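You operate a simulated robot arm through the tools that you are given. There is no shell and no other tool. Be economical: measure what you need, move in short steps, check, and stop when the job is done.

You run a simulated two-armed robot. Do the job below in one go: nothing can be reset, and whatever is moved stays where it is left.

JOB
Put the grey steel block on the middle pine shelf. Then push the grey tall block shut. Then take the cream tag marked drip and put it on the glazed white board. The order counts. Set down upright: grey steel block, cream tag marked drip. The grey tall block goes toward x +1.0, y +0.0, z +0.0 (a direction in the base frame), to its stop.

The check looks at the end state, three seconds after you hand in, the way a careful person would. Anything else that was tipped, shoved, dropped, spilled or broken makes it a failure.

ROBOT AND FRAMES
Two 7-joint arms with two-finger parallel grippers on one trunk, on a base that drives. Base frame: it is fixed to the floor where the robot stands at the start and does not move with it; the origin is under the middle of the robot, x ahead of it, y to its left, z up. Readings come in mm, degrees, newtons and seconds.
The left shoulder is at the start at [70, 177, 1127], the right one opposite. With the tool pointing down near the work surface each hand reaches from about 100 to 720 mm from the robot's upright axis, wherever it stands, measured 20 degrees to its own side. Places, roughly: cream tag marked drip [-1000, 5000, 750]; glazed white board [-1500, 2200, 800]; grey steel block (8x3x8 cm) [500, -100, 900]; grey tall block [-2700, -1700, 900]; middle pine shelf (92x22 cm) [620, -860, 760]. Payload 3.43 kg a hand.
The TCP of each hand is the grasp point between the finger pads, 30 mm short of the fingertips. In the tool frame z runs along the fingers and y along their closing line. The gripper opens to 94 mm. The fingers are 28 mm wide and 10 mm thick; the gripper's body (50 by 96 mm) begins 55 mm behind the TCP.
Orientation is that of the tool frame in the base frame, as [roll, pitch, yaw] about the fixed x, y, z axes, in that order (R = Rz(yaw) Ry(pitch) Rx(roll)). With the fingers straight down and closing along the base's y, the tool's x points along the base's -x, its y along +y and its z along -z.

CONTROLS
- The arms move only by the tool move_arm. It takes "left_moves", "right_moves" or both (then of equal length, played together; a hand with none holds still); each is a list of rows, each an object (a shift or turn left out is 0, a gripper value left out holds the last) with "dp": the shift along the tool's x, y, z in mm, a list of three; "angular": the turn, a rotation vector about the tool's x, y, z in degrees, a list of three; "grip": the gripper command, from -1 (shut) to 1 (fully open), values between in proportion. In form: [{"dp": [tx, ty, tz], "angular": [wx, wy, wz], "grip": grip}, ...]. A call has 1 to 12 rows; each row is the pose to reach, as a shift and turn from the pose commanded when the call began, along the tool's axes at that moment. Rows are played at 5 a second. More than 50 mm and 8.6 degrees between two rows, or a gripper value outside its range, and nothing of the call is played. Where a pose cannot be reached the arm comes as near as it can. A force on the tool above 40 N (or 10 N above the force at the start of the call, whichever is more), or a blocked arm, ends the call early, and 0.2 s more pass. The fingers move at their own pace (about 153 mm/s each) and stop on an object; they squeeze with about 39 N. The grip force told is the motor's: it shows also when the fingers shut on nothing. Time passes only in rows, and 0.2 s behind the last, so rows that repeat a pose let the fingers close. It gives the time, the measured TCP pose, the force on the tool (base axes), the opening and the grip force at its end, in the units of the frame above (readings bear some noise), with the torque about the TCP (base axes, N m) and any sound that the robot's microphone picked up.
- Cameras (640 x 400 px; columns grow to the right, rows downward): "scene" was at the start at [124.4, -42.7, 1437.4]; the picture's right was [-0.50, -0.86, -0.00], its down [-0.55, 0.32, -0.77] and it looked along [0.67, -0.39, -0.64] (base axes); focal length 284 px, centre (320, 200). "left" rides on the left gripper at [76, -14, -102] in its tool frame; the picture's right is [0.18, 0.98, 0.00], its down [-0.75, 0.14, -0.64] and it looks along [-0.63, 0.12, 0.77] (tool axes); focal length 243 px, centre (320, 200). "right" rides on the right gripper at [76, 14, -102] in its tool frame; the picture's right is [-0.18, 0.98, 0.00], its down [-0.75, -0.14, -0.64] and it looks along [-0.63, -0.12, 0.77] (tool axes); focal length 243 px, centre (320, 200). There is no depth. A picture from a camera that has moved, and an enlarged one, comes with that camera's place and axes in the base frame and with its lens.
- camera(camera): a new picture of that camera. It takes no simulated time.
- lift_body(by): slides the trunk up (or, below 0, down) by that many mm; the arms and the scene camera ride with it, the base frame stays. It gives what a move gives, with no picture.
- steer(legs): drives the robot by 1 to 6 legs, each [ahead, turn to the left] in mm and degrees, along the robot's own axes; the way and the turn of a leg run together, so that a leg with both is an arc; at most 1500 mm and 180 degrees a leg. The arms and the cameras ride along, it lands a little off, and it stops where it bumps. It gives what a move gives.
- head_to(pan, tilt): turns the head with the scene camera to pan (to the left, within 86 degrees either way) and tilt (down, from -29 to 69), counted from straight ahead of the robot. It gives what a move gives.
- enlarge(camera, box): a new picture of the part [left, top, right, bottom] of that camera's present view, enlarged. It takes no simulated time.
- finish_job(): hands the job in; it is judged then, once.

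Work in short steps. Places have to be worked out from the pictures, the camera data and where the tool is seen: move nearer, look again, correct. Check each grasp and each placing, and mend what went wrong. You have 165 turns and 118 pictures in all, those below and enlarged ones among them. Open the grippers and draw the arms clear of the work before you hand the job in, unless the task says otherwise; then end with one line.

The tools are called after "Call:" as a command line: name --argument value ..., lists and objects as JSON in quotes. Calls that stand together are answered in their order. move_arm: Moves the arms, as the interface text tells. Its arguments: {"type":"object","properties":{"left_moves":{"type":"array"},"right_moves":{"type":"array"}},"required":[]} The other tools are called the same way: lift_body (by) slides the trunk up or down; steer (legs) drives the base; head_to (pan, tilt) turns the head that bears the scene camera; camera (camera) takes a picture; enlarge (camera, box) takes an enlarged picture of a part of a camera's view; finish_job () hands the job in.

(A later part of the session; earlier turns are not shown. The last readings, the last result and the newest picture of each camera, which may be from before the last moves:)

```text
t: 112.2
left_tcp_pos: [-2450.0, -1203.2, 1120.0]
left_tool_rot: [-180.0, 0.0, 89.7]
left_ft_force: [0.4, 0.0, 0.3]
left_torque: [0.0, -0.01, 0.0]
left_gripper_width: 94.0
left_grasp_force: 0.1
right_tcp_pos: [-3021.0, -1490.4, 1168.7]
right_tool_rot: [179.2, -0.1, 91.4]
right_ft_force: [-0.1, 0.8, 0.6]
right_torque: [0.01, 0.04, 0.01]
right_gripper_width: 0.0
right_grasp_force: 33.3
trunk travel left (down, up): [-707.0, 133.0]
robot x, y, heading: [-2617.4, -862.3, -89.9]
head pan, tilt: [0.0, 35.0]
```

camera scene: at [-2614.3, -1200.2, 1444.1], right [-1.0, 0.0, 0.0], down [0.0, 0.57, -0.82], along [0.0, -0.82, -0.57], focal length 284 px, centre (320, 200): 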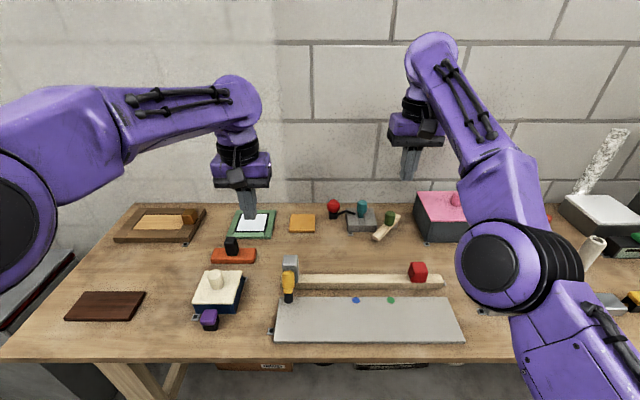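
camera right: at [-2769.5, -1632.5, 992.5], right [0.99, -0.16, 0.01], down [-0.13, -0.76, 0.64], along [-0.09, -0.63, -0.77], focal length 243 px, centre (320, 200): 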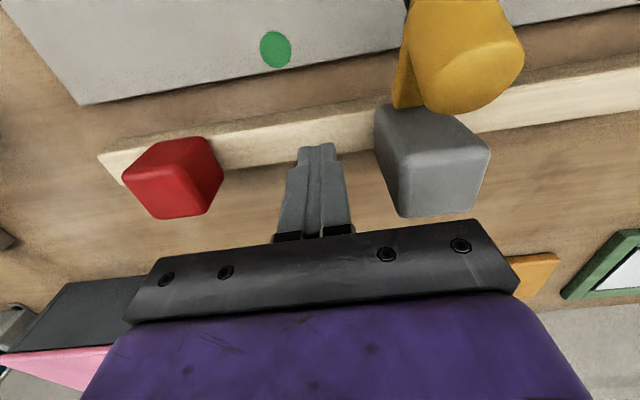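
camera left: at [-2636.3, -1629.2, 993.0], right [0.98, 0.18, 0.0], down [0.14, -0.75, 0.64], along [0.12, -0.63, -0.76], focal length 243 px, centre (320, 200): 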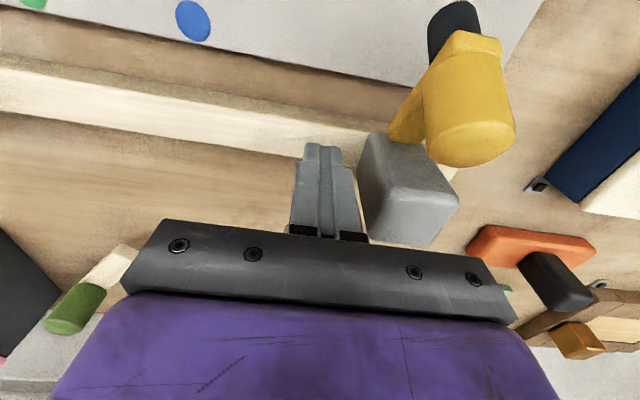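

The right arm is in a stretched configuration but high and clear. I turn to heading 0 (hand sweeps at z≈1165 over the bench), then refold it over the free aisle.

Call:
steer --legs '[[0, 90]]'

Call:
move_arm --right_moves '[{"dp": [20, 0, 40]}, {"dp": [40, 0, 80]}, {"dp": [60, 0, 120]}, {"dp": [90, 0, 150]}, {"dp": [130, 0, 150]}, {"dp": [170, 0, 150]}, {"dp": [210, 0, 150]}, {"dp": [250, 0, 150]}]'

Call:
camera --camera "scene"

```text
t: 116.4
left_tcp_pos: [-2276.6, -694.9, 1120.6]
left_tool_rot: [-179.9, 0.2, 179.9]
left_ft_force: [0.0, 0.0, -0.4]
left_torque: [0.02, 0.0, 0.01]
left_gripper_width: 93.9
left_grasp_force: 0.0
right_tcp_pos: [-1986.5, -1264.4, 1169.0]
right_tool_rot: [179.1, -0.2, -178.4]
right_ft_force: [0.3, 0.1, -0.2]
right_torque: [-0.01, -0.01, 0.02]
right_gripper_width: 0.0
right_grasp_force: 33.0
trunk travel left (down, up): [-707.0, 133.0]
robot x, y, heading: [-2618.3, -863.1, 0.2]
head pan, tilt: [0.0, 35.0]
```

```text
t: 118.2
left_tcp_pos: [-2277.0, -696.1, 1121.4]
left_tool_rot: [-179.9, 0.2, 179.9]
left_ft_force: [0.5, -0.2, -0.4]
left_torque: [0.03, -0.03, 0.0]
left_gripper_width: 94.3
left_grasp_force: 0.0
right_tcp_pos: [-1995.0, -1371.2, 1069.0]
right_tool_rot: [178.9, -0.1, -178.2]
right_ft_force: [0.2, -1.0, 0.2]
right_torque: [0.05, 0.02, 0.02]
right_gripper_width: 0.2
right_grasp_force: 32.6
right hand out of reach, approached as far as the arm can: row 1, 2, 3, 4, 5, 6, 7, 8
trunk travel left (down, up): [-707.0, 133.0]
robot x, y, heading: [-2613.9, -864.6, 0.5]
head pan, tilt: [0.0, 35.0]
```

```text
55 pictures are left
camera scene: at [-2478.0, -862.3, 1444.2], right [0.01, -1.0, 0.0], down [-0.57, 0.0, -0.82], along [0.82, 0.0, -0.57], focal length 284 px, centre (320, 200)
```

scene: 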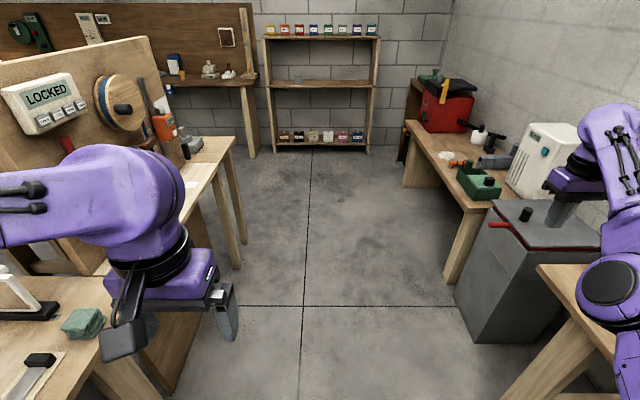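

The right elbow has ended low with the wrist at a limit. I relieve it by tilting the right tool forward while drawing the hand back.

Call:
move_arm --right_moves '[{"dp": [-100, 0, 0], "angular": [0, -1, 0]}]'

Call:
move_arm --right_moves '[{"dp": [0, 0, 0], "angular": [0, -8, 0]}, {"dp": [0, 10, 0], "angular": [0, -16, 0]}, {"dp": [0, 20, 0], "angular": [0, -24, 0]}, {"dp": [10, 30, 0], "angular": [0, -32, 0]}, {"dp": [30, 40, 0], "angular": [0, -40, 0]}, {"dp": [60, 50, 0], "angular": [0, -48, 0]}, {"dp": [90, 60, 0], "angular": [0, -56, 0]}, {"dp": [120, 70, 0], "angular": [0, -60, 0]}, {"dp": [150, 80, 0], "angular": [0, -60, 0]}, {"dp": [180, 90, 0], "angular": [0, -60, 0]}]'

Call:
camera --camera "scene"

```text
refused: row 1 steps farther than a row can; nothing moved
```

```text
t: 120.4
left_tcp_pos: [-2278.0, -698.3, 1121.8]
left_tool_rot: [179.9, 0.3, 179.9]
left_ft_force: [-0.3, 0.2, 0.4]
left_torque: [0.02, -0.01, 0.01]
left_gripper_width: 93.8
left_grasp_force: 0.1
right_tcp_pos: [-1914.2, -1513.5, 1106.6]
right_tool_rot: [178.0, 60.0, 179.9]
right_ft_force: [0.5, -0.3, 0.3]
right_torque: [0.02, -0.04, 0.05]
right_gripper_width: 0.0
right_grasp_force: 32.4
right hand out of reach, approached as far as the arm can: row 1, 2, 3, 4, 5, 6, 7, 8, 9, 10
trunk travel left (down, up): [-707.0, 133.0]
robot x, y, heading: [-2617.1, -861.0, 0.3]
head pan, tilt: [0.0, 35.0]
```

```text
54 pictures are left
camera scene: at [-2477.9, -863.2, 1444.2], right [0.01, -1.0, 0.0], down [-0.57, 0.0, -0.82], along [0.82, 0.01, -0.57], focal length 284 px, centre (320, 200)
```

scene: 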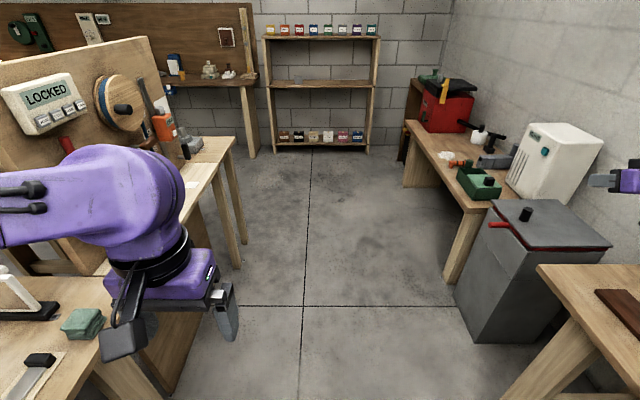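

I realise the commanded pose was drawn too close to the body, which wedged the IK. I command it forward again to a sensible tucked point.

Call:
move_arm --right_moves '[{"dp": [-33, -3, 33]}, {"dp": [-66, -6, 66]}, {"dp": [-99, -9, 99]}, {"dp": [-132, -12, 132]}, {"dp": [-165, -15, 165]}, {"dp": [-198, -18, 198]}, {"dp": [-231, -21, 231]}, {"dp": [-264, -24, 264]}, {"dp": [-297, -27, 297]}, {"dp": [-330, -30, 330]}, {"dp": [-363, -33, 363]}, {"dp": [-396, -36, 396]}]'

```text
t: 123.0
left_tcp_pos: [-2276.4, -694.8, 1121.0]
left_tool_rot: [-180.0, 0.3, 179.9]
left_ft_force: [0.6, 0.0, 0.5]
left_torque: [-0.01, 0.01, 0.0]
left_gripper_width: 93.9
left_grasp_force: 0.0
right_tcp_pos: [-1828.0, -1371.7, 1159.0]
right_tool_rot: [178.2, 59.9, -179.9]
right_ft_force: [0.0, -0.4, -0.3]
right_torque: [-0.02, -0.01, -0.03]
right_gripper_width: 0.0
right_grasp_force: 32.9
right hand out of reach, approached as far as the arm can: row 1, 2, 3, 4, 5, 6, 7, 8, 9, 10, 11, 12
trunk travel left (down, up): [-707.0, 133.0]
robot x, y, heading: [-2617.1, -865.2, 0.4]
head pan, tilt: [0.0, 35.0]
```

I test the response: command 300 mm straight back.

Call:
move_arm --right_moves '[{"dp": [25, 0, -43]}, {"dp": [50, 0, -87]}, {"dp": [75, 0, -130]}, {"dp": [100, 0, -173]}, {"dp": [125, 0, -217]}, {"dp": [150, 0, -260]}]'

Call:
head_to --pan -60 --tilt 45

Call:
camera --camera "scene"

```text
refused: row 2 steps farther than a row can; nothing moved
```

```text
t: 124.3
left_tcp_pos: [-2275.5, -694.3, 1122.1]
left_tool_rot: [180.0, 0.1, 179.9]
left_ft_force: [0.7, -0.3, 0.2]
left_torque: [-0.02, 0.01, -0.01]
left_gripper_width: 94.1
left_grasp_force: 0.0
right_tcp_pos: [-1829.5, -1372.1, 1157.7]
right_tool_rot: [178.1, 60.0, -179.9]
right_ft_force: [0.0, 0.0, 0.5]
right_torque: [-0.01, -0.03, -0.01]
right_gripper_width: 0.0
right_grasp_force: 32.9
trunk travel left (down, up): [-707.0, 133.0]
robot x, y, heading: [-2617.6, -863.1, 0.3]
head pan, tilt: [-60.0, 45.0]
```

```text
53 pictures are left
camera scene: at [-2523.8, -931.6, 1429.3], right [-0.86, -0.51, 0.0], down [-0.36, 0.61, -0.71], along [0.36, -0.61, -0.71], focal length 284 px, centre (320, 200)
```

scene: 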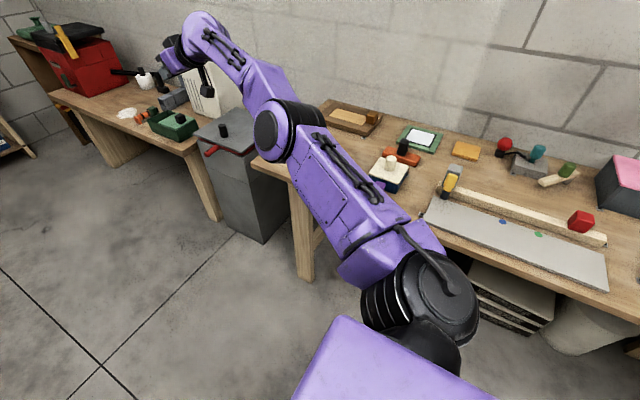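

The arm is nearly straight now. I command it back 300 mm with finer rows and see.

Call:
move_arm --right_moves '[{"dp": [22, 0, -38]}, {"dp": [44, 0, -76]}, {"dp": [66, 0, -114]}, {"dp": [88, 0, -152]}, {"dp": [110, 0, -190]}, {"dp": [132, 0, -228]}, {"dp": [150, 0, -260]}]'

```text
t: 125.9
left_tcp_pos: [-2277.6, -694.9, 1120.5]
left_tool_rot: [179.9, 0.2, 179.9]
left_ft_force: [0.0, -0.3, -0.9]
left_torque: [-0.02, -0.01, -0.01]
left_gripper_width: 93.8
left_grasp_force: 0.0
right_tcp_pos: [-2139.4, -1364.1, 1160.0]
right_tool_rot: [178.4, 60.0, -179.6]
right_ft_force: [-0.1, 0.4, 0.5]
right_torque: [-0.01, -0.01, 0.0]
right_gripper_width: 0.0
right_grasp_force: 32.7
right hand out of reach, approached as far as the arm can: row 4
trunk travel left (down, up): [-707.0, 133.0]
robot x, y, heading: [-2613.7, -860.1, 0.4]
head pan, tilt: [-60.0, 45.0]
```

It follows now. I bring it to the tucked, tool-down pose.

Call:
move_arm --right_moves '[{"dp": [10, 13, -8], "angular": [0, 6, 0]}, {"dp": [19, 26, -17], "angular": [0, 12, 0]}, {"dp": [28, 39, -25], "angular": [0, 18, 0]}, {"dp": [38, 52, -34], "angular": [0, 24, 0]}, {"dp": [47, 65, -42], "angular": [0, 30, 0]}, {"dp": [57, 78, -50], "angular": [0, 36, 0]}, {"dp": [66, 91, -59], "angular": [0, 42, 0]}, {"dp": [76, 104, -67], "angular": [0, 48, 0]}, {"dp": [85, 117, -76], "angular": [0, 54, 0]}, {"dp": [95, 130, -84], "angular": [0, 60, 0]}, {"dp": [95, 130, -84], "angular": [0, 60, 0], "grip": 1}]'

Call:
camera --camera "scene"

```text
t: 128.3
left_tcp_pos: [-2276.1, -695.3, 1121.1]
left_tool_rot: [180.0, 0.3, 179.9]
left_ft_force: [-0.2, -0.5, 0.0]
left_torque: [-0.01, -0.02, -0.03]
left_gripper_width: 93.9
left_grasp_force: 0.0
right_tcp_pos: [-2255.7, -1248.6, 1117.0]
right_tool_rot: [178.3, -0.3, -178.6]
right_ft_force: [-1.2, 0.0, 0.3]
right_torque: [0.02, 0.01, 0.0]
right_gripper_width: 93.8
right_grasp_force: 0.0
right hand out of reach, approached as far as the arm can: row 8, 9, 10, 11
trunk travel left (down, up): [-707.0, 133.0]
robot x, y, heading: [-2618.3, -860.0, 0.3]
head pan, tilt: [-60.0, 45.0]
```

```text
52 pictures are left
camera scene: at [-2524.1, -931.7, 1429.3], right [-0.86, -0.5, 0.0], down [-0.36, 0.61, -0.71], along [0.36, -0.61, -0.71], focal length 284 px, centre (320, 200)
```

scene: 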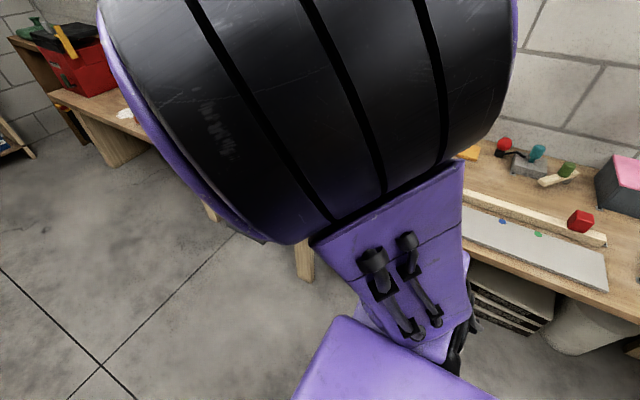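

Tucked. I drive back east along the aisle to x≈-480 and look north.

Call:
steer --legs '[[0, -2], [1500, 0], [640, 0], [0, 92]]'

Call:
head_to --pan 0 --tilt 12

Call:
camera --camera "scene"

```text
t: 143.1
left_tcp_pos: [-652.9, -607.4, 1120.7]
left_tool_rot: [-180.0, 0.2, -91.9]
left_ft_force: [0.3, -0.7, 1.0]
left_torque: [-0.03, 0.0, 0.01]
left_gripper_width: 94.4
left_grasp_force: 0.1
right_tcp_pos: [-97.3, -605.7, 1115.8]
right_tool_rot: [178.2, -0.1, -90.3]
right_ft_force: [-0.8, 0.3, -0.2]
right_torque: [0.0, 0.0, -0.02]
right_gripper_width: 93.8
right_grasp_force: 0.0
trunk travel left (down, up): [-707.0, 133.0]
robot x, y, heading: [-494.3, -950.6, 88.5]
head pan, tilt: [-60.0, 45.0]
```

```text
t: 144.4
left_tcp_pos: [-652.8, -607.3, 1122.2]
left_tool_rot: [180.0, 0.1, -91.9]
left_ft_force: [0.2, 0.4, 0.8]
left_torque: [0.02, 0.02, -0.01]
left_gripper_width: 94.1
left_grasp_force: 0.1
right_tcp_pos: [-99.0, -605.6, 1115.9]
right_tool_rot: [178.1, 0.0, -90.5]
right_ft_force: [-0.2, -0.7, 0.3]
right_torque: [0.01, 0.01, 0.0]
right_gripper_width: 93.9
right_grasp_force: 0.2
trunk travel left (down, up): [-707.0, 133.0]
robot x, y, heading: [-494.7, -951.3, 88.6]
head pan, tilt: [0.0, 12.0]
```

```text
51 pictures are left
camera scene: at [-492.0, -808.2, 1480.9], right [1.0, -0.03, 0.0], down [-0.01, -0.21, -0.98], along [0.03, 0.98, -0.21], focal length 284 px, centre (320, 200)
```

scene: 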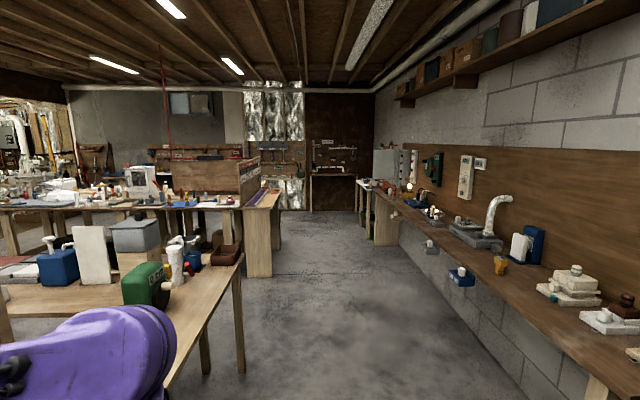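

A corridor leads north between the benches. I drive to about (-300, 1500) and look again.

Call:
steer --legs '[[0, -4], [1500, 0], [1000, 4]]'

Call:
camera --camera "scene"

```text
t: 157.1
left_tcp_pos: [-416.4, 1894.7, 1121.1]
left_tool_rot: [-180.0, 0.2, -93.2]
left_ft_force: [0.3, -0.4, -0.4]
left_torque: [-0.01, 0.0, 0.01]
left_gripper_width: 94.0
left_grasp_force: 0.1
right_tcp_pos: [138.2, 1885.0, 1116.5]
right_tool_rot: [178.1, -0.1, -91.5]
right_ft_force: [0.1, -0.2, -0.1]
right_torque: [0.04, -0.01, 0.02]
right_gripper_width: 94.2
right_grasp_force: 0.1
trunk travel left (down, up): [-707.0, 133.0]
robot x, y, heading: [-268.8, 1547.1, 87.1]
head pan, tilt: [0.0, 12.0]
```

```text
50 pictures are left
camera scene: at [-260.6, 1690.9, 1481.0], right [1.0, -0.05, 0.0], down [-0.01, -0.21, -0.98], along [0.05, 0.98, -0.21], focal length 284 px, centre (320, 200)
```

scene: 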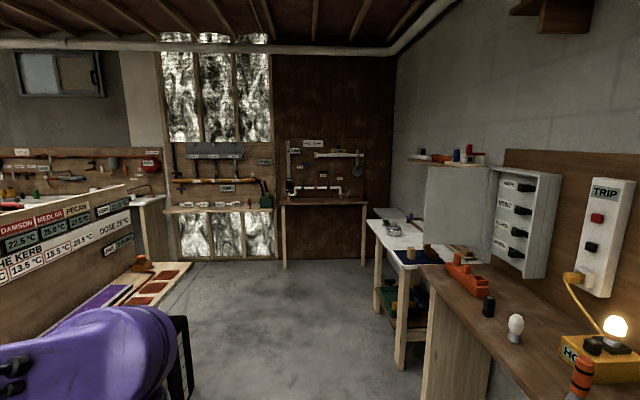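

The tag should project near (244,202), on the counter at the back wall. I enlarge there, and look at the board area on the left.

Call:
enlarge --camera "scene" --box '[160, 140, 300, 225]'

Call:
head_to --pan 60 --tilt 30

Call:
camera --camera "scene"

```text
4.57 times, centred on (230, 182) of scene
camera zoom: at [-260.6, 1690.9, 1481.0], right [1.0, -0.05, 0.0], down [-0.01, -0.21, -0.98], along [0.05, 0.98, -0.21], focal length 1296 px, centre (731, 280)
```

zoom: 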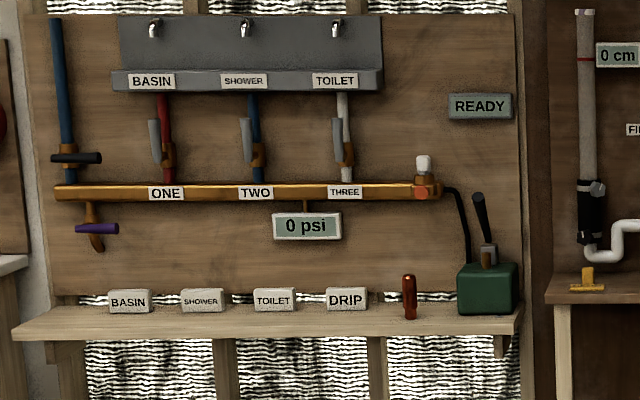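

```text
t: 158.4
left_tcp_pos: [-416.5, 1894.3, 1120.6]
left_tool_rot: [180.0, 0.2, -93.3]
left_ft_force: [-0.8, 0.3, 0.2]
left_torque: [0.04, 0.01, 0.0]
left_gripper_width: 94.2
left_grasp_force: 0.1
right_tcp_pos: [137.4, 1885.9, 1116.4]
right_tool_rot: [178.1, 0.0, -91.6]
right_ft_force: [0.3, 0.6, 0.6]
right_torque: [-0.04, -0.04, 0.02]
right_gripper_width: 94.0
right_grasp_force: 0.1
trunk travel left (down, up): [-707.0, 133.0]
robot x, y, heading: [-264.5, 1548.8, 87.0]
head pan, tilt: [60.0, 30.0]
```

```text
48 pictures are left
camera scene: at [-341.1, 1647.2, 1451.9], right [0.54, 0.84, 0.0], down [0.42, -0.27, -0.87], along [-0.73, 0.47, -0.5], focal length 284 px, centre (320, 200)
```

scene: 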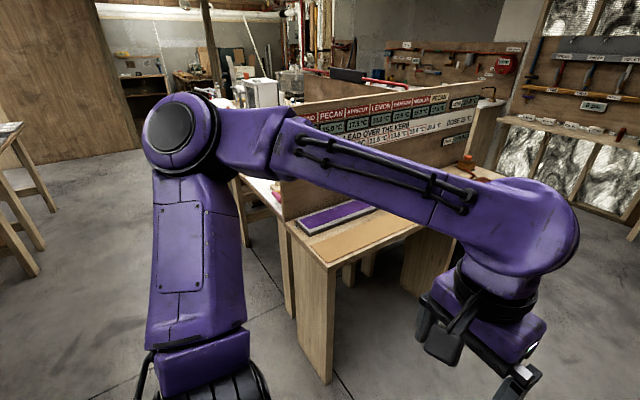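

The DRIP tag stands on the narrow shelf at the back wall near (-1065, 4930). I drive there in stages.

Call:
steer --legs '[[0, 11], [1500, 0], [680, 0]]'

Call:
head_to --pan 15 --tilt 25

Call:
camera --camera "scene"

```text
t: 169.9
left_tcp_pos: [-767.1, 4019.9, 1120.4]
left_tool_rot: [179.9, 0.2, -83.2]
left_ft_force: [0.1, 0.5, -0.3]
left_torque: [-0.04, 0.02, 0.02]
left_gripper_width: 93.7
left_grasp_force: 0.1
right_tcp_pos: [-218.7, 4108.1, 1115.2]
right_tool_rot: [178.1, -0.2, -81.8]
right_ft_force: [0.7, -0.1, 0.2]
right_torque: [0.02, 0.01, 0.01]
right_gripper_width: 94.0
right_grasp_force: 0.0
trunk travel left (down, up): [-707.0, 133.0]
robot x, y, heading: [-558.9, 3703.9, 97.0]
head pan, tilt: [60.0, 30.0]
```

```text
t: 171.0
left_tcp_pos: [-768.0, 4022.4, 1120.2]
left_tool_rot: [-179.9, 0.3, -83.2]
left_ft_force: [-0.3, 1.0, -0.1]
left_torque: [-0.01, -0.02, 0.02]
left_gripper_width: 93.7
left_grasp_force: 0.1
right_tcp_pos: [-219.5, 4107.2, 1115.5]
right_tool_rot: [178.0, -0.1, -81.8]
right_ft_force: [-0.3, 0.1, 0.1]
right_torque: [-0.01, -0.01, -0.02]
right_gripper_width: 93.9
right_grasp_force: 0.0
trunk travel left (down, up): [-707.0, 133.0]
robot x, y, heading: [-561.2, 3704.7, 97.2]
head pan, tilt: [15.0, 25.0]
```

```text
47 pictures are left
camera scene: at [-601.4, 3840.0, 1459.8], right [0.93, 0.38, 0.0], down [0.16, -0.39, -0.91], along [-0.34, 0.84, -0.42], focal length 284 px, centre (320, 200)
```

scene: 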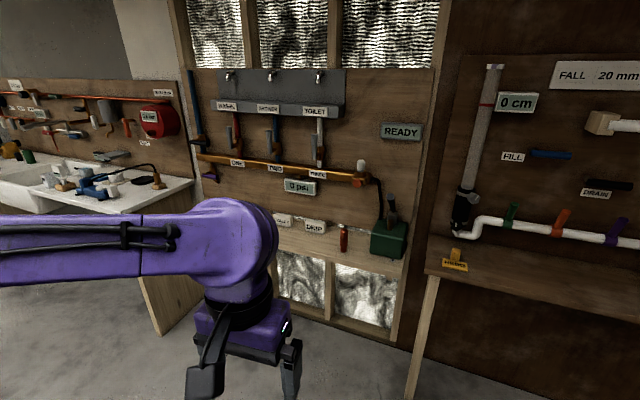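

The tag stands near (-1076, 4947, 752). I drive to about (-956, 4340) facing the wall.

Call:
steer --legs '[[0, 24.3], [745, 0], [0, -31.5]]'

Call:
head_to --pan 0 --tilt 42

Call:
camera --camera "scene"

```text
t: 177.9
left_tcp_pos: [-1114.3, 4695.4, 1121.6]
left_tool_rot: [-180.0, 0.3, -91.0]
left_ft_force: [-1.2, 1.0, -0.3]
left_torque: [0.0, -0.01, 0.0]
left_gripper_width: 93.9
left_grasp_force: 0.0
right_tcp_pos: [-559.5, 4705.1, 1117.1]
right_tool_rot: [178.1, -0.1, -89.5]
right_ft_force: [0.3, 0.8, 0.2]
right_torque: [-0.01, -0.04, -0.04]
right_gripper_width: 94.3
right_grasp_force: 0.1
trunk travel left (down, up): [-707.0, 133.0]
robot x, y, heading: [-955.8, 4352.0, 89.2]
head pan, tilt: [15.0, 25.0]
```

```text
t: 178.7
left_tcp_pos: [-1113.0, 4694.0, 1120.3]
left_tool_rot: [179.9, 0.1, -90.9]
left_ft_force: [-0.2, -0.4, -0.5]
left_torque: [0.0, 0.0, -0.01]
left_gripper_width: 93.9
left_grasp_force: 0.0
right_tcp_pos: [-559.5, 4705.5, 1116.3]
right_tool_rot: [178.0, -0.1, -89.5]
right_ft_force: [-0.2, -0.7, -0.3]
right_torque: [-0.01, 0.03, 0.0]
right_gripper_width: 94.0
right_grasp_force: 0.0
trunk travel left (down, up): [-707.0, 133.0]
robot x, y, heading: [-957.6, 4353.3, 89.5]
head pan, tilt: [0.0, 42.0]
```

```text
46 pictures are left
camera scene: at [-950.3, 4487.2, 1433.6], right [1.0, -0.01, 0.0], down [-0.01, -0.67, -0.74], along [0.01, 0.74, -0.67], focal length 284 px, centre (320, 200)
```

scene: 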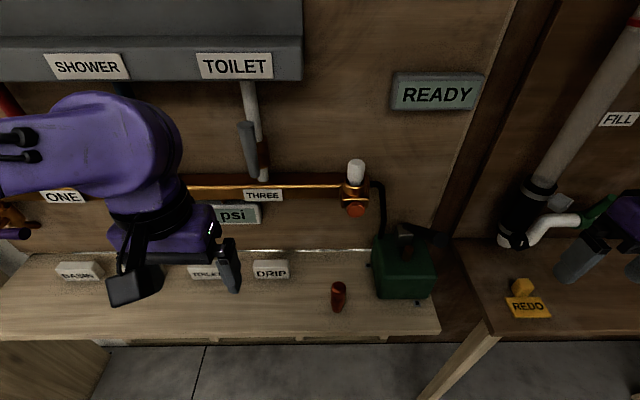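

The DRIP tag is visible at (271,269). I enlarge it and take the left hand view.

Call:
enlarge --camera "scene" --box '[180, 225, 360, 335]'

Call:
camera --camera "left"

```text
3.56 times, centred on (270, 280) of scene
camera zoom: at [-950.3, 4487.2, 1433.6], right [1.0, -0.01, 0.0], down [-0.01, -0.67, -0.74], along [0.01, 0.74, -0.67], focal length 1008 px, centre (498, -84)
```

zoom: 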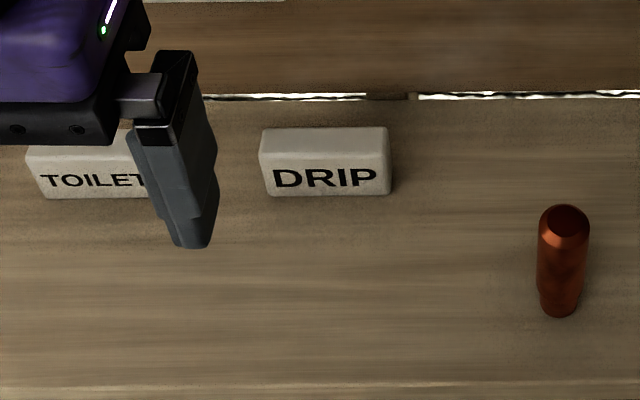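

```text
44 pictures are left
camera left: at [-1101.6, 4617.3, 1224.2], right [-0.99, -0.17, 0.0], down [-0.13, 0.75, 0.64], along [-0.11, 0.64, -0.76], focal length 243 px, centre (320, 200)
```

left: 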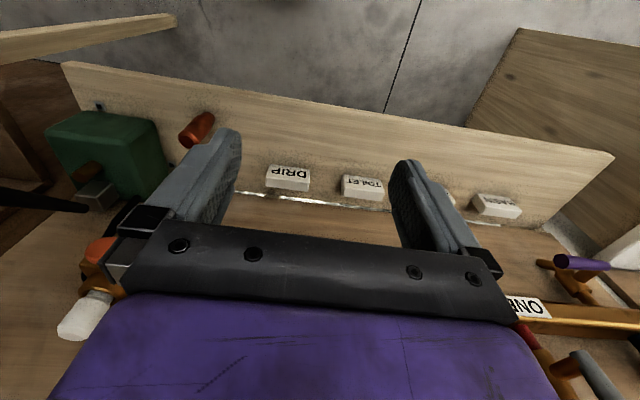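

The tag is ≈103 mm wide (x), ≈38 deep (y), ≈36 high, at about (-1084, 4965), shelf z≈720, wall at y≈5037 with a pipe at y≈5009 above. It must be gripped along y, so I first turn the left hand 90° about its axis, well away from the wall.

Call:
move_arm --left_moves '[{"dp": [8, 0, 0], "angular": [0, 0, 8]}, {"dp": [16, 0, 0], "angular": [0, 0, 16]}, {"dp": [24, 0, 0], "angular": [0, 0, 24]}, {"dp": [30, 0, 0], "angular": [0, 0, 32]}, {"dp": [30, 0, 0], "angular": [0, 0, 40]}, {"dp": [30, 0, 0], "angular": [0, 0, 48]}, {"dp": [30, 0, 0], "angular": [0, 0, 56]}, {"dp": [30, 0, 0], "angular": [0, 0, 64]}, {"dp": [30, 0, 0], "angular": [0, 0, 72]}, {"dp": [30, 0, 0], "angular": [0, 0, 80]}, {"dp": [30, 0, 0], "angular": [0, 0, 88]}, {"dp": [30, 0, 0], "angular": [0, 0, 90.5]}]'

Call:
camera --camera "left"

Call:
camera --camera "scene"

```text
t: 181.3
left_tcp_pos: [-1114.7, 4665.9, 1120.3]
left_tool_rot: [179.8, 0.0, 178.4]
left_ft_force: [-0.2, 0.0, -0.3]
left_torque: [-0.03, 0.02, 0.0]
left_gripper_width: 93.7
left_grasp_force: 0.0
right_tcp_pos: [-559.4, 4706.8, 1117.0]
right_tool_rot: [178.0, -0.1, -89.5]
right_ft_force: [0.0, -0.1, 0.2]
right_torque: [-0.03, 0.02, 0.02]
right_gripper_width: 93.9
right_grasp_force: 0.0
trunk travel left (down, up): [-707.0, 133.0]
robot x, y, heading: [-951.5, 4351.9, 89.2]
head pan, tilt: [0.0, 42.0]
```

```text
43 pictures are left
camera left: at [-1191.9, 4652.3, 1224.2], right [-0.16, 0.99, 0.0], down [0.76, 0.12, 0.64], along [0.63, 0.1, -0.77], focal length 243 px, centre (320, 200)
```

left: 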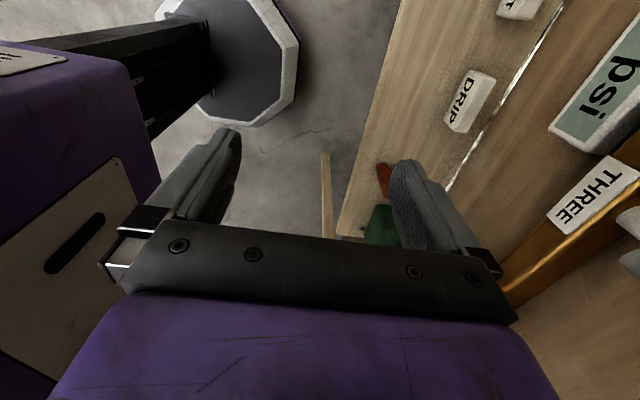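

```text
42 pictures are left
camera scene: at [-950.3, 4487.1, 1433.6], right [1.0, -0.01, 0.0], down [-0.01, -0.67, -0.74], along [0.01, 0.74, -0.67], focal length 284 px, centre (320, 200)
```

scene: 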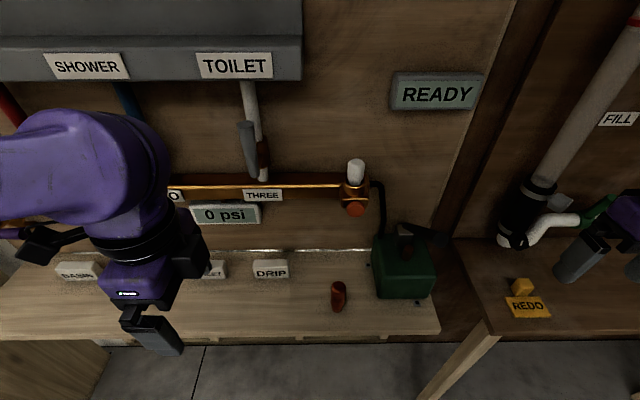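

Refined: tag x -1134…-1032, y 4942…4985, z 716…~742. A pipe above makes a direct vertical grip tight, so I first hook the tag forward ~70 mm using closed fingers tilted 30°. I move to a pre-hook pose.

Call:
move_arm --left_moves '[{"dp": [-2, 25, 24], "angular": [-3, 0, 0], "grip": -1}, {"dp": [-5, 51, 47], "angular": [-6, 0, 0], "grip": -1}, {"dp": [-7, 77, 71], "angular": [-9, 0, 0], "grip": -1}, {"dp": [-10, 103, 95], "angular": [-12, 0, 0], "grip": -1}, {"dp": [-12, 128, 118], "angular": [-15, 0, 0], "grip": -1}, {"dp": [-15, 154, 142], "angular": [-18, 0, 0], "grip": -1}, {"dp": [-17, 180, 166], "angular": [-21, 0, 0], "grip": -1}, {"dp": [-20, 205, 190], "angular": [-24, 0, -1], "grip": -1}, {"dp": [-22, 231, 213], "angular": [-27, 0, -1], "grip": -1}, {"dp": [-25, 257, 237], "angular": [-30, 0, -1], "grip": -1}, {"dp": [-25, 257, 237], "angular": [-30, 0, -1], "grip": -1}]'

Call:
camera --camera "left"

Call:
enlarge --camera "scene" --box '[160, 170, 360, 310]'

```text
t: 183.7
left_tcp_pos: [-1081.3, 4922.5, 885.0]
left_tool_rot: [149.8, 0.3, 179.4]
left_ft_force: [0.6, -0.6, 0.3]
left_torque: [-0.02, 0.0, 0.01]
left_gripper_width: 0.0
left_grasp_force: 33.1
right_tcp_pos: [-558.5, 4704.0, 1117.0]
right_tool_rot: [178.1, 0.0, -89.6]
right_ft_force: [0.4, -0.3, 0.5]
right_torque: [0.0, 0.02, 0.01]
right_gripper_width: 93.9
right_grasp_force: 0.1
trunk travel left (down, up): [-707.0, 133.0]
robot x, y, heading: [-951.3, 4348.0, 89.5]
head pan, tilt: [0.0, 42.0]
```

```text
41 pictures are left
camera left: at [-1159.3, 4858.2, 966.7], right [-0.18, 0.85, 0.49], down [0.75, -0.21, 0.63], along [0.64, 0.48, -0.6], focal length 243 px, centre (320, 200)
```

left: 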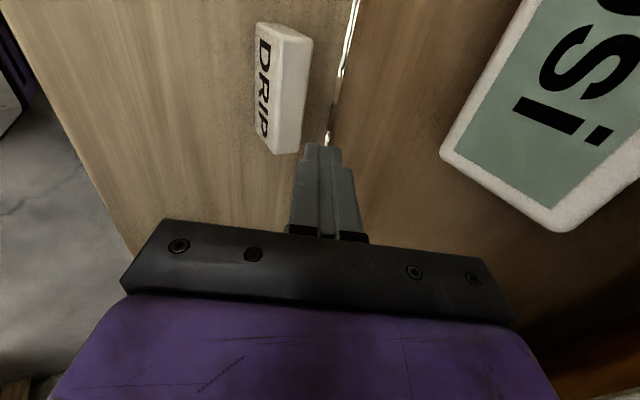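

```text
2.86 times, centred on (260, 240) of scene
camera zoom: at [-950.8, 4486.2, 1433.7], right [1.0, -0.01, 0.0], down [-0.01, -0.67, -0.74], along [0.01, 0.74, -0.67], focal length 810 px, centre (491, 86)
```

zoom: 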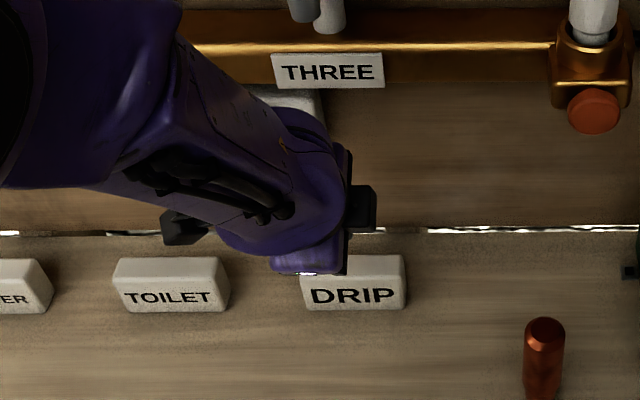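

Clear of the gauge and pipe. I shift slightly back and slide the closed fingers in along their axis behind the tag, in two parts.

Call:
move_arm --left_moves '[{"dp": [2, 5, 0], "grip": -1}, {"dp": [2, 5, 35], "grip": -1}, {"dp": [2, 5, 70], "grip": -1}, {"dp": [2, 5, 100], "grip": -1}, {"dp": [2, 5, 115], "grip": -1}, {"dp": [2, 5, 115], "grip": -1}]'

Call:
camera --camera "left"

```text
t: 185.1
left_tcp_pos: [-1083.2, 4984.1, 787.0]
left_tool_rot: [149.9, 0.2, 179.4]
left_ft_force: [0.3, -0.1, 0.3]
left_torque: [-0.01, -0.01, 0.03]
left_gripper_width: 0.0
left_grasp_force: 32.8
right_tcp_pos: [-559.4, 4705.7, 1115.4]
right_tool_rot: [178.0, -0.2, -89.5]
right_ft_force: [-0.5, -0.7, 0.3]
right_torque: [-0.01, 0.0, 0.04]
right_gripper_width: 94.2
right_grasp_force: 0.1
trunk travel left (down, up): [-707.0, 133.0]
robot x, y, heading: [-949.4, 4353.8, 89.4]
head pan, tilt: [0.0, 42.0]
```

```text
39 pictures are left
camera left: at [-1161.3, 4920.0, 869.4], right [-0.18, 0.85, 0.49], down [0.75, -0.21, 0.63], along [0.64, 0.48, -0.6], focal length 243 px, centre (320, 200)
```

left: 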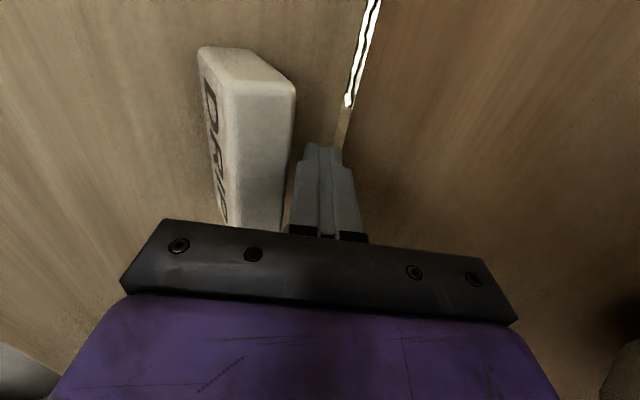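

The tag's cross-section is about 30×30 mm; the fingers are well behind it. I go the rest of the way down (tips ≈722).

Call:
move_arm --left_moves '[{"dp": [0, 0, 12], "grip": -1}, {"dp": [0, 0, 24], "grip": -1}, {"dp": [0, 0, 34], "grip": -1}, {"dp": [0, 0, 34], "grip": -1}]'

Call:
camera --camera "left"

```text
t: 186.1
left_tcp_pos: [-1083.2, 5001.8, 756.9]
left_tool_rot: [149.8, 0.3, 179.4]
left_ft_force: [0.8, 0.8, -0.1]
left_torque: [-0.01, -0.01, 0.0]
left_gripper_width: 0.1
left_grasp_force: 33.6
right_tcp_pos: [-560.3, 4705.1, 1115.1]
right_tool_rot: [178.0, -0.2, -89.6]
right_ft_force: [-0.8, -0.4, -0.2]
right_torque: [-0.03, -0.01, 0.0]
right_gripper_width: 93.8
right_grasp_force: 0.0
trunk travel left (down, up): [-707.0, 133.0]
robot x, y, heading: [-951.9, 4351.9, 89.2]
head pan, tilt: [0.0, 42.0]
```

```text
38 pictures are left
camera left: at [-1161.1, 4937.3, 840.1], right [-0.18, 0.85, 0.49], down [0.75, -0.21, 0.63], along [0.64, 0.48, -0.6], focal length 243 px, centre (320, 200)
```

left: 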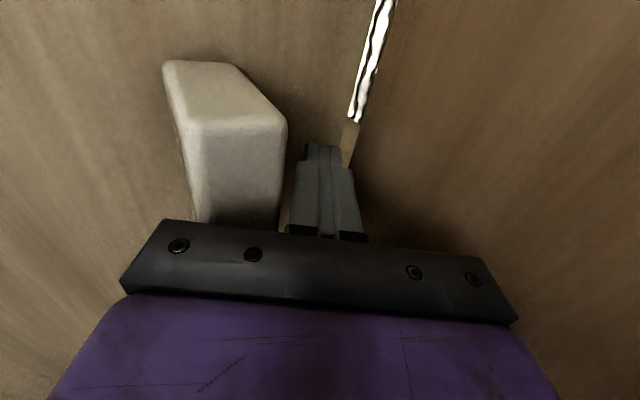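

In position behind the tag. I drag toward −y by 85 mm in small steps.

Call:
move_arm --left_moves '[{"dp": [0, -8.7, -5], "grip": -1}, {"dp": [0, -17.3, -10], "grip": -1}, {"dp": [0, -24, -14], "grip": -1}, {"dp": [0, -31, -18], "grip": -1}, {"dp": [0, -38, -22], "grip": -1}, {"dp": [0, -45, -26], "grip": -1}, {"dp": [0, -52, -30], "grip": -1}, {"dp": [0, -59, -34], "grip": -1}, {"dp": [0, -66, -38], "grip": -1}, {"dp": [0, -73.6, -42.5], "grip": -1}]'

Call:
camera --camera "left"

Call:
enlarge --camera "scene" --box '[160, 190, 360, 330]'

```text
t: 188.3
left_tcp_pos: [-1083.7, 4916.1, 758.2]
left_tool_rot: [149.8, 0.2, 179.4]
left_ft_force: [-0.3, 0.5, -0.1]
left_torque: [0.02, -0.02, 0.0]
left_gripper_width: 0.1
left_grasp_force: 32.3
right_tcp_pos: [-559.8, 4704.0, 1116.0]
right_tool_rot: [177.9, -0.1, -89.5]
right_ft_force: [0.1, -0.4, 1.1]
right_torque: [0.01, -0.01, -0.03]
right_gripper_width: 93.9
right_grasp_force: 0.1
trunk travel left (down, up): [-707.0, 133.0]
robot x, y, heading: [-955.3, 4351.1, 89.2]
head pan, tilt: [0.0, 42.0]
```

```text
37 pictures are left
camera left: at [-1161.3, 4851.6, 839.7], right [-0.18, 0.85, 0.49], down [0.75, -0.21, 0.63], along [0.64, 0.48, -0.6], focal length 243 px, centre (320, 200)
```

left: 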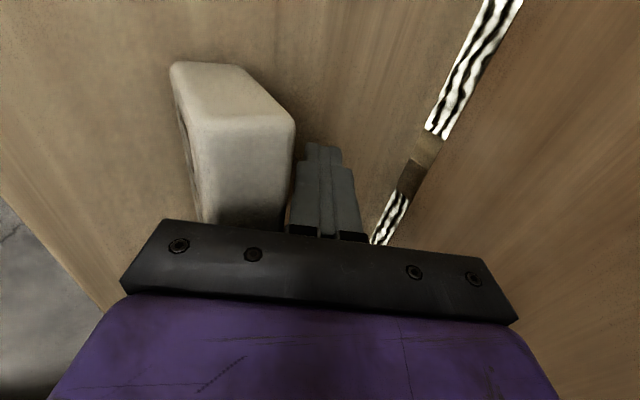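

```text
2.86 times, centred on (260, 260) of scene
camera zoom: at [-950.2, 4486.9, 1433.6], right [1.0, -0.01, 0.0], down [-0.01, -0.67, -0.74], along [0.01, 0.74, -0.67], focal length 810 px, centre (491, 29)
```

zoom: 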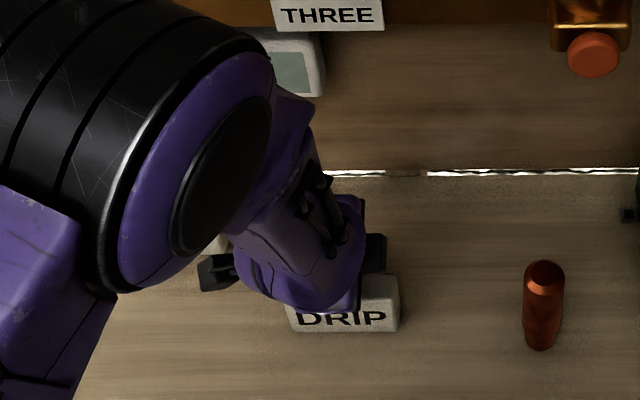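

The tag moved ~80 mm, still upright. I back the fingers off, lift, untilt and open above the tag.

Call:
move_arm --left_moves '[{"dp": [0, 13, 7.5], "grip": -1}, {"dp": [0, 30, -22], "grip": -1}, {"dp": [0, 48, -53], "grip": -1}, {"dp": [0, 66, -84], "grip": -1}, {"dp": [0, 73, -97], "angular": [5, 0, 0], "grip": -1}, {"dp": [0, 66, -100], "angular": [10, 0, 0], "grip": 1}, {"dp": [0, 59, -104], "angular": [15, 0, 0], "grip": 1}, {"dp": [0, 52, -108], "angular": [20, 0, 0], "grip": 1}, {"dp": [0, 45, -112], "angular": [25, 0, 0], "grip": 1}, {"dp": [0, 39, -116], "angular": [30, 0, 0], "grip": 1}, {"dp": [0, 39, -116], "angular": [30, 0, 0], "grip": 1}]'

Call:
camera --camera "left"

Call:
enlarge --camera "scene" --box '[160, 190, 360, 330]'

```text
t: 190.7
left_tcp_pos: [-1085.7, 4891.8, 879.0]
left_tool_rot: [179.8, 0.4, 179.4]
left_ft_force: [-0.3, -0.5, 1.0]
left_torque: [0.04, -0.01, 0.03]
left_gripper_width: 94.1
left_grasp_force: 0.1
right_tcp_pos: [-559.5, 4705.1, 1116.7]
right_tool_rot: [178.0, -0.2, -89.6]
right_ft_force: [-0.2, -0.2, 0.1]
right_torque: [0.0, -0.01, 0.0]
right_gripper_width: 93.8
right_grasp_force: 0.0
trunk travel left (down, up): [-707.0, 133.0]
robot x, y, heading: [-949.7, 4350.2, 89.4]
head pan, tilt: [0.0, 42.0]
```

```text
35 pictures are left
camera left: at [-1162.9, 4877.3, 982.3], right [-0.17, 0.98, 0.0], down [0.75, 0.13, 0.65], along [0.64, 0.11, -0.76], focal length 243 px, centre (320, 200)
```

left: 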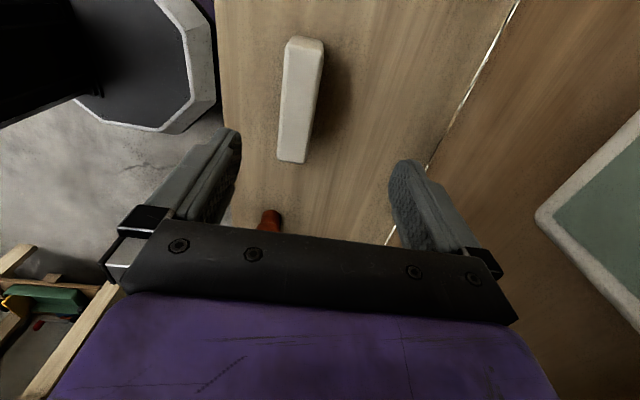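

```text
2.86 times, centred on (260, 260) of scene
camera zoom: at [-950.1, 4487.0, 1433.6], right [1.0, -0.01, 0.0], down [-0.01, -0.67, -0.74], along [0.01, 0.74, -0.67], focal length 810 px, centre (491, 29)
```

zoom: 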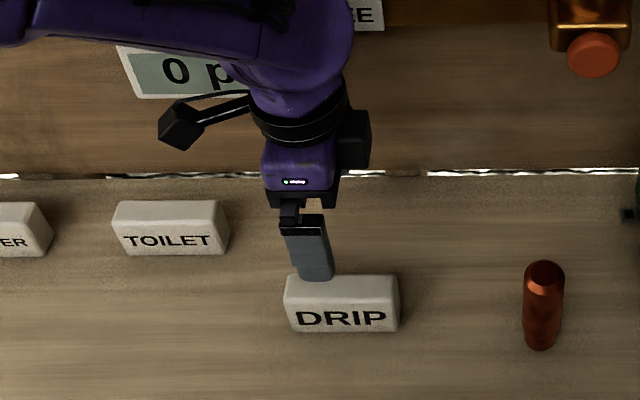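

The tag is centred near (-1085, 4872), square to the hand. I shift 20 mm and descend to TCP z≈752.

Call:
move_arm --left_moves '[{"dp": [0, -20, 0], "grip": 1}, {"dp": [0, -20, 35], "grip": 1}, {"dp": [0, -20, 70], "grip": 1}, {"dp": [0, -20, 100], "grip": 1}, {"dp": [0, -20, 125], "grip": 1}, {"dp": [0, -20, 125], "grip": 1}]'

Call:
camera --camera "left"

```text
t: 192.1
left_tcp_pos: [-1084.3, 4871.4, 753.4]
left_tool_rot: [179.8, 0.2, 179.4]
left_ft_force: [0.7, 0.8, 0.3]
left_torque: [0.04, 0.02, -0.02]
left_gripper_width: 94.1
left_grasp_force: 0.1
right_tcp_pos: [-559.4, 4706.1, 1116.4]
right_tool_rot: [178.1, -0.1, -89.4]
right_ft_force: [-0.4, -0.9, -0.4]
right_torque: [0.01, 0.02, -0.03]
right_gripper_width: 93.8
right_grasp_force: 0.1
trunk travel left (down, up): [-707.0, 133.0]
robot x, y, heading: [-953.7, 4352.5, 89.4]
head pan, tilt: [0.0, 42.0]
```

```text
33 pictures are left
camera left: at [-1162.0, 4856.7, 857.1], right [-0.17, 0.98, 0.0], down [0.75, 0.13, 0.65], along [0.64, 0.11, -0.76], focal length 243 px, centre (320, 200)
```

left: 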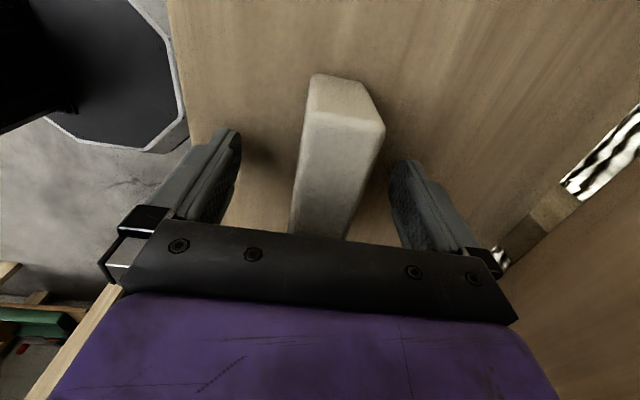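

The tag is between the fingers. I close and then lift 40 mm.

Call:
move_arm --left_moves '[{"dp": [0, 0, 0], "grip": -1}, {"dp": [0, 0, 0], "grip": -1}, {"dp": [0, 0, 0], "grip": -1}, {"dp": [0, 0, 0], "grip": -1}, {"dp": [0, 0, -15], "grip": -1}, {"dp": [0, 0, -40], "grip": -1}, {"dp": [0, 0, -40], "grip": -1}]'

Call:
camera --camera "left"

```text
t: 193.7
left_tcp_pos: [-1083.5, 4873.5, 793.3]
left_tool_rot: [179.9, 0.3, 179.5]
left_ft_force: [0.7, -0.5, -1.0]
left_torque: [-0.01, 0.03, 0.02]
left_gripper_width: 33.1
left_grasp_force: 38.9
right_tcp_pos: [-557.8, 4705.7, 1116.3]
right_tool_rot: [177.9, 0.0, -89.5]
right_ft_force: [-0.1, 0.0, -0.4]
right_torque: [-0.01, 0.01, 0.0]
right_gripper_width: 93.9
right_grasp_force: 0.0
trunk travel left (down, up): [-707.0, 133.0]
robot x, y, heading: [-950.0, 4354.5, 89.5]
head pan, tilt: [0.0, 42.0]
```

```text
32 pictures are left
camera left: at [-1161.1, 4858.8, 896.6], right [-0.17, 0.98, 0.0], down [0.75, 0.13, 0.65], along [0.64, 0.11, -0.76], focal length 243 px, centre (320, 200)
```

left: 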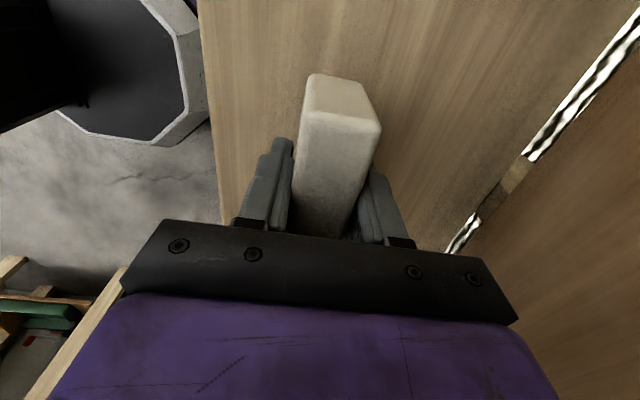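

Firmly held (33 mm width). I lift and tuck the hand toward the robot.

Call:
move_arm --left_moves '[{"dp": [0, 0, -45], "grip": -1}, {"dp": [0, -10, -90], "grip": -1}, {"dp": [0, -30, -135], "grip": -1}, {"dp": [5, -55, -175], "grip": -1}, {"dp": [10, -85, -210], "grip": -1}, {"dp": [15, -115, -245], "grip": -1}, {"dp": [20, -145, -275], "grip": -1}, {"dp": [20, -170, -300], "grip": -1}, {"dp": [20, -170, -300], "grip": -1}]'

Call:
steer --legs '[[-400, 0]]'

Call:
head_to --pan 80 --tilt 20

Call:
camera --camera "scene"

```text
t: 195.7
left_tcp_pos: [-1107.7, 4701.2, 1092.0]
left_tool_rot: [179.8, 0.1, 179.5]
left_ft_force: [-0.3, 0.1, 0.1]
left_torque: [0.02, 0.01, 0.03]
left_gripper_width: 33.3
left_grasp_force: 38.5
right_tcp_pos: [-558.4, 4706.4, 1116.3]
right_tool_rot: [177.9, -0.1, -89.5]
right_ft_force: [-0.8, 0.9, -0.9]
right_torque: [0.04, 0.01, -0.02]
right_gripper_width: 93.9
right_grasp_force: 0.0
trunk travel left (down, up): [-707.0, 133.0]
robot x, y, heading: [-954.6, 4351.7, 89.3]
head pan, tilt: [0.0, 42.0]
```

```text
t: 198.2
left_tcp_pos: [-1114.9, 4302.3, 1091.9]
left_tool_rot: [179.9, 0.2, 179.4]
left_ft_force: [0.4, -0.4, -0.5]
left_torque: [-0.01, 0.0, 0.0]
left_gripper_width: 33.2
left_grasp_force: 38.9
right_tcp_pos: [-564.8, 4309.4, 1115.4]
right_tool_rot: [178.1, -0.1, -89.5]
right_ft_force: [-0.3, -0.2, 0.0]
right_torque: [0.0, 0.05, 0.0]
right_gripper_width: 93.8
right_grasp_force: 0.1
trunk travel left (down, up): [-707.0, 133.0]
robot x, y, heading: [-956.1, 3956.1, 89.5]
head pan, tilt: [0.0, 42.0]
```

```text
t: 199.7
left_tcp_pos: [-1114.7, 4303.9, 1092.8]
left_tool_rot: [179.8, 0.3, 179.5]
left_ft_force: [-0.4, -0.5, -1.4]
left_torque: [0.01, -0.03, 0.03]
left_gripper_width: 33.6
left_grasp_force: 38.6
right_tcp_pos: [-563.8, 4307.6, 1115.6]
right_tool_rot: [178.0, 0.0, -89.4]
right_ft_force: [-0.1, 0.0, 0.6]
right_torque: [0.02, 0.0, -0.01]
right_gripper_width: 94.1
right_grasp_force: 0.0
trunk travel left (down, up): [-707.0, 133.0]
robot x, y, heading: [-956.2, 3954.3, 89.2]
head pan, tilt: [80.0, 20.0]
```

```text
31 pictures are left
camera scene: at [-1047.2, 4022.5, 1467.9], right [0.18, 0.98, 0.0], down [0.34, -0.06, -0.94], along [-0.92, 0.17, -0.34], focal length 284 px, centre (320, 200)
```

scene: 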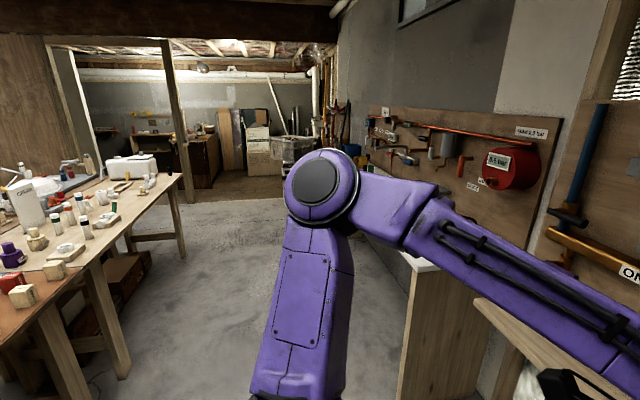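

The tag is held. The board is on the south side of the middle bench, so I drive back south via the corridor to (-300, 1480) and look west.

Call:
steer --legs '[[0, -125], [790, 0], [0, -54], [1500, 0], [520, 0]]'

Call:
head_to --pan -80 --tilt 25

Call:
camera --camera "scene"

```text
t: 221.4
left_tcp_pos: [-219.7, 1080.4, 1091.9]
left_tool_rot: [179.7, 0.3, -1.7]
left_ft_force: [-0.4, -0.7, -0.7]
left_torque: [-0.01, -0.03, 0.03]
left_gripper_width: 33.2
left_grasp_force: 39.3
right_tcp_pos: [-768.8, 1086.0, 1115.6]
right_tool_rot: [178.0, -0.2, 89.7]
right_ft_force: [-0.2, 1.1, 0.1]
right_torque: [-0.01, -0.01, 0.0]
right_gripper_width: 93.8
right_grasp_force: 0.0
trunk travel left (down, up): [-707.0, 133.0]
robot x, y, heading: [-371.9, 1428.2, -91.7]
head pan, tilt: [80.0, 20.0]
```

```text
t: 223.9
left_tcp_pos: [-218.3, 1080.7, 1091.0]
left_tool_rot: [179.9, 0.3, -1.6]
left_ft_force: [-0.4, 0.0, -0.2]
left_torque: [-0.02, 0.0, -0.02]
left_gripper_width: 33.5
left_grasp_force: 39.1
right_tcp_pos: [-770.5, 1085.4, 1116.7]
right_tool_rot: [178.0, -0.2, 89.6]
right_ft_force: [-0.4, 0.1, 0.3]
right_torque: [-0.01, 0.01, 0.04]
right_gripper_width: 94.0
right_grasp_force: 0.0
trunk travel left (down, up): [-707.0, 133.0]
robot x, y, heading: [-368.7, 1433.2, -91.7]
head pan, tilt: [-80.0, 25.0]
```

```text
30 pictures are left
camera scene: at [-462.9, 1368.6, 1459.9], right [-0.15, 0.99, 0.0], down [0.42, 0.06, -0.91], along [-0.9, -0.13, -0.42], focal length 284 px, centre (320, 200)
```

scene: 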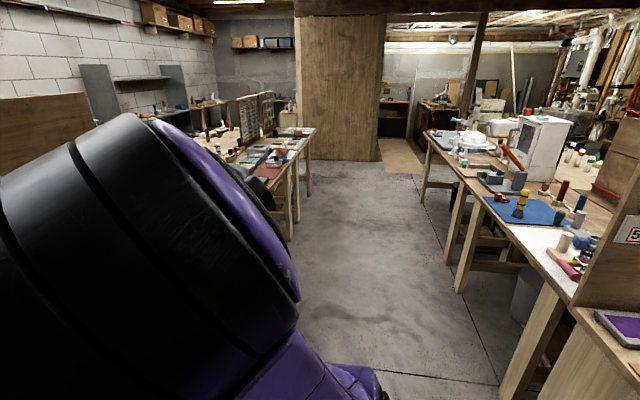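

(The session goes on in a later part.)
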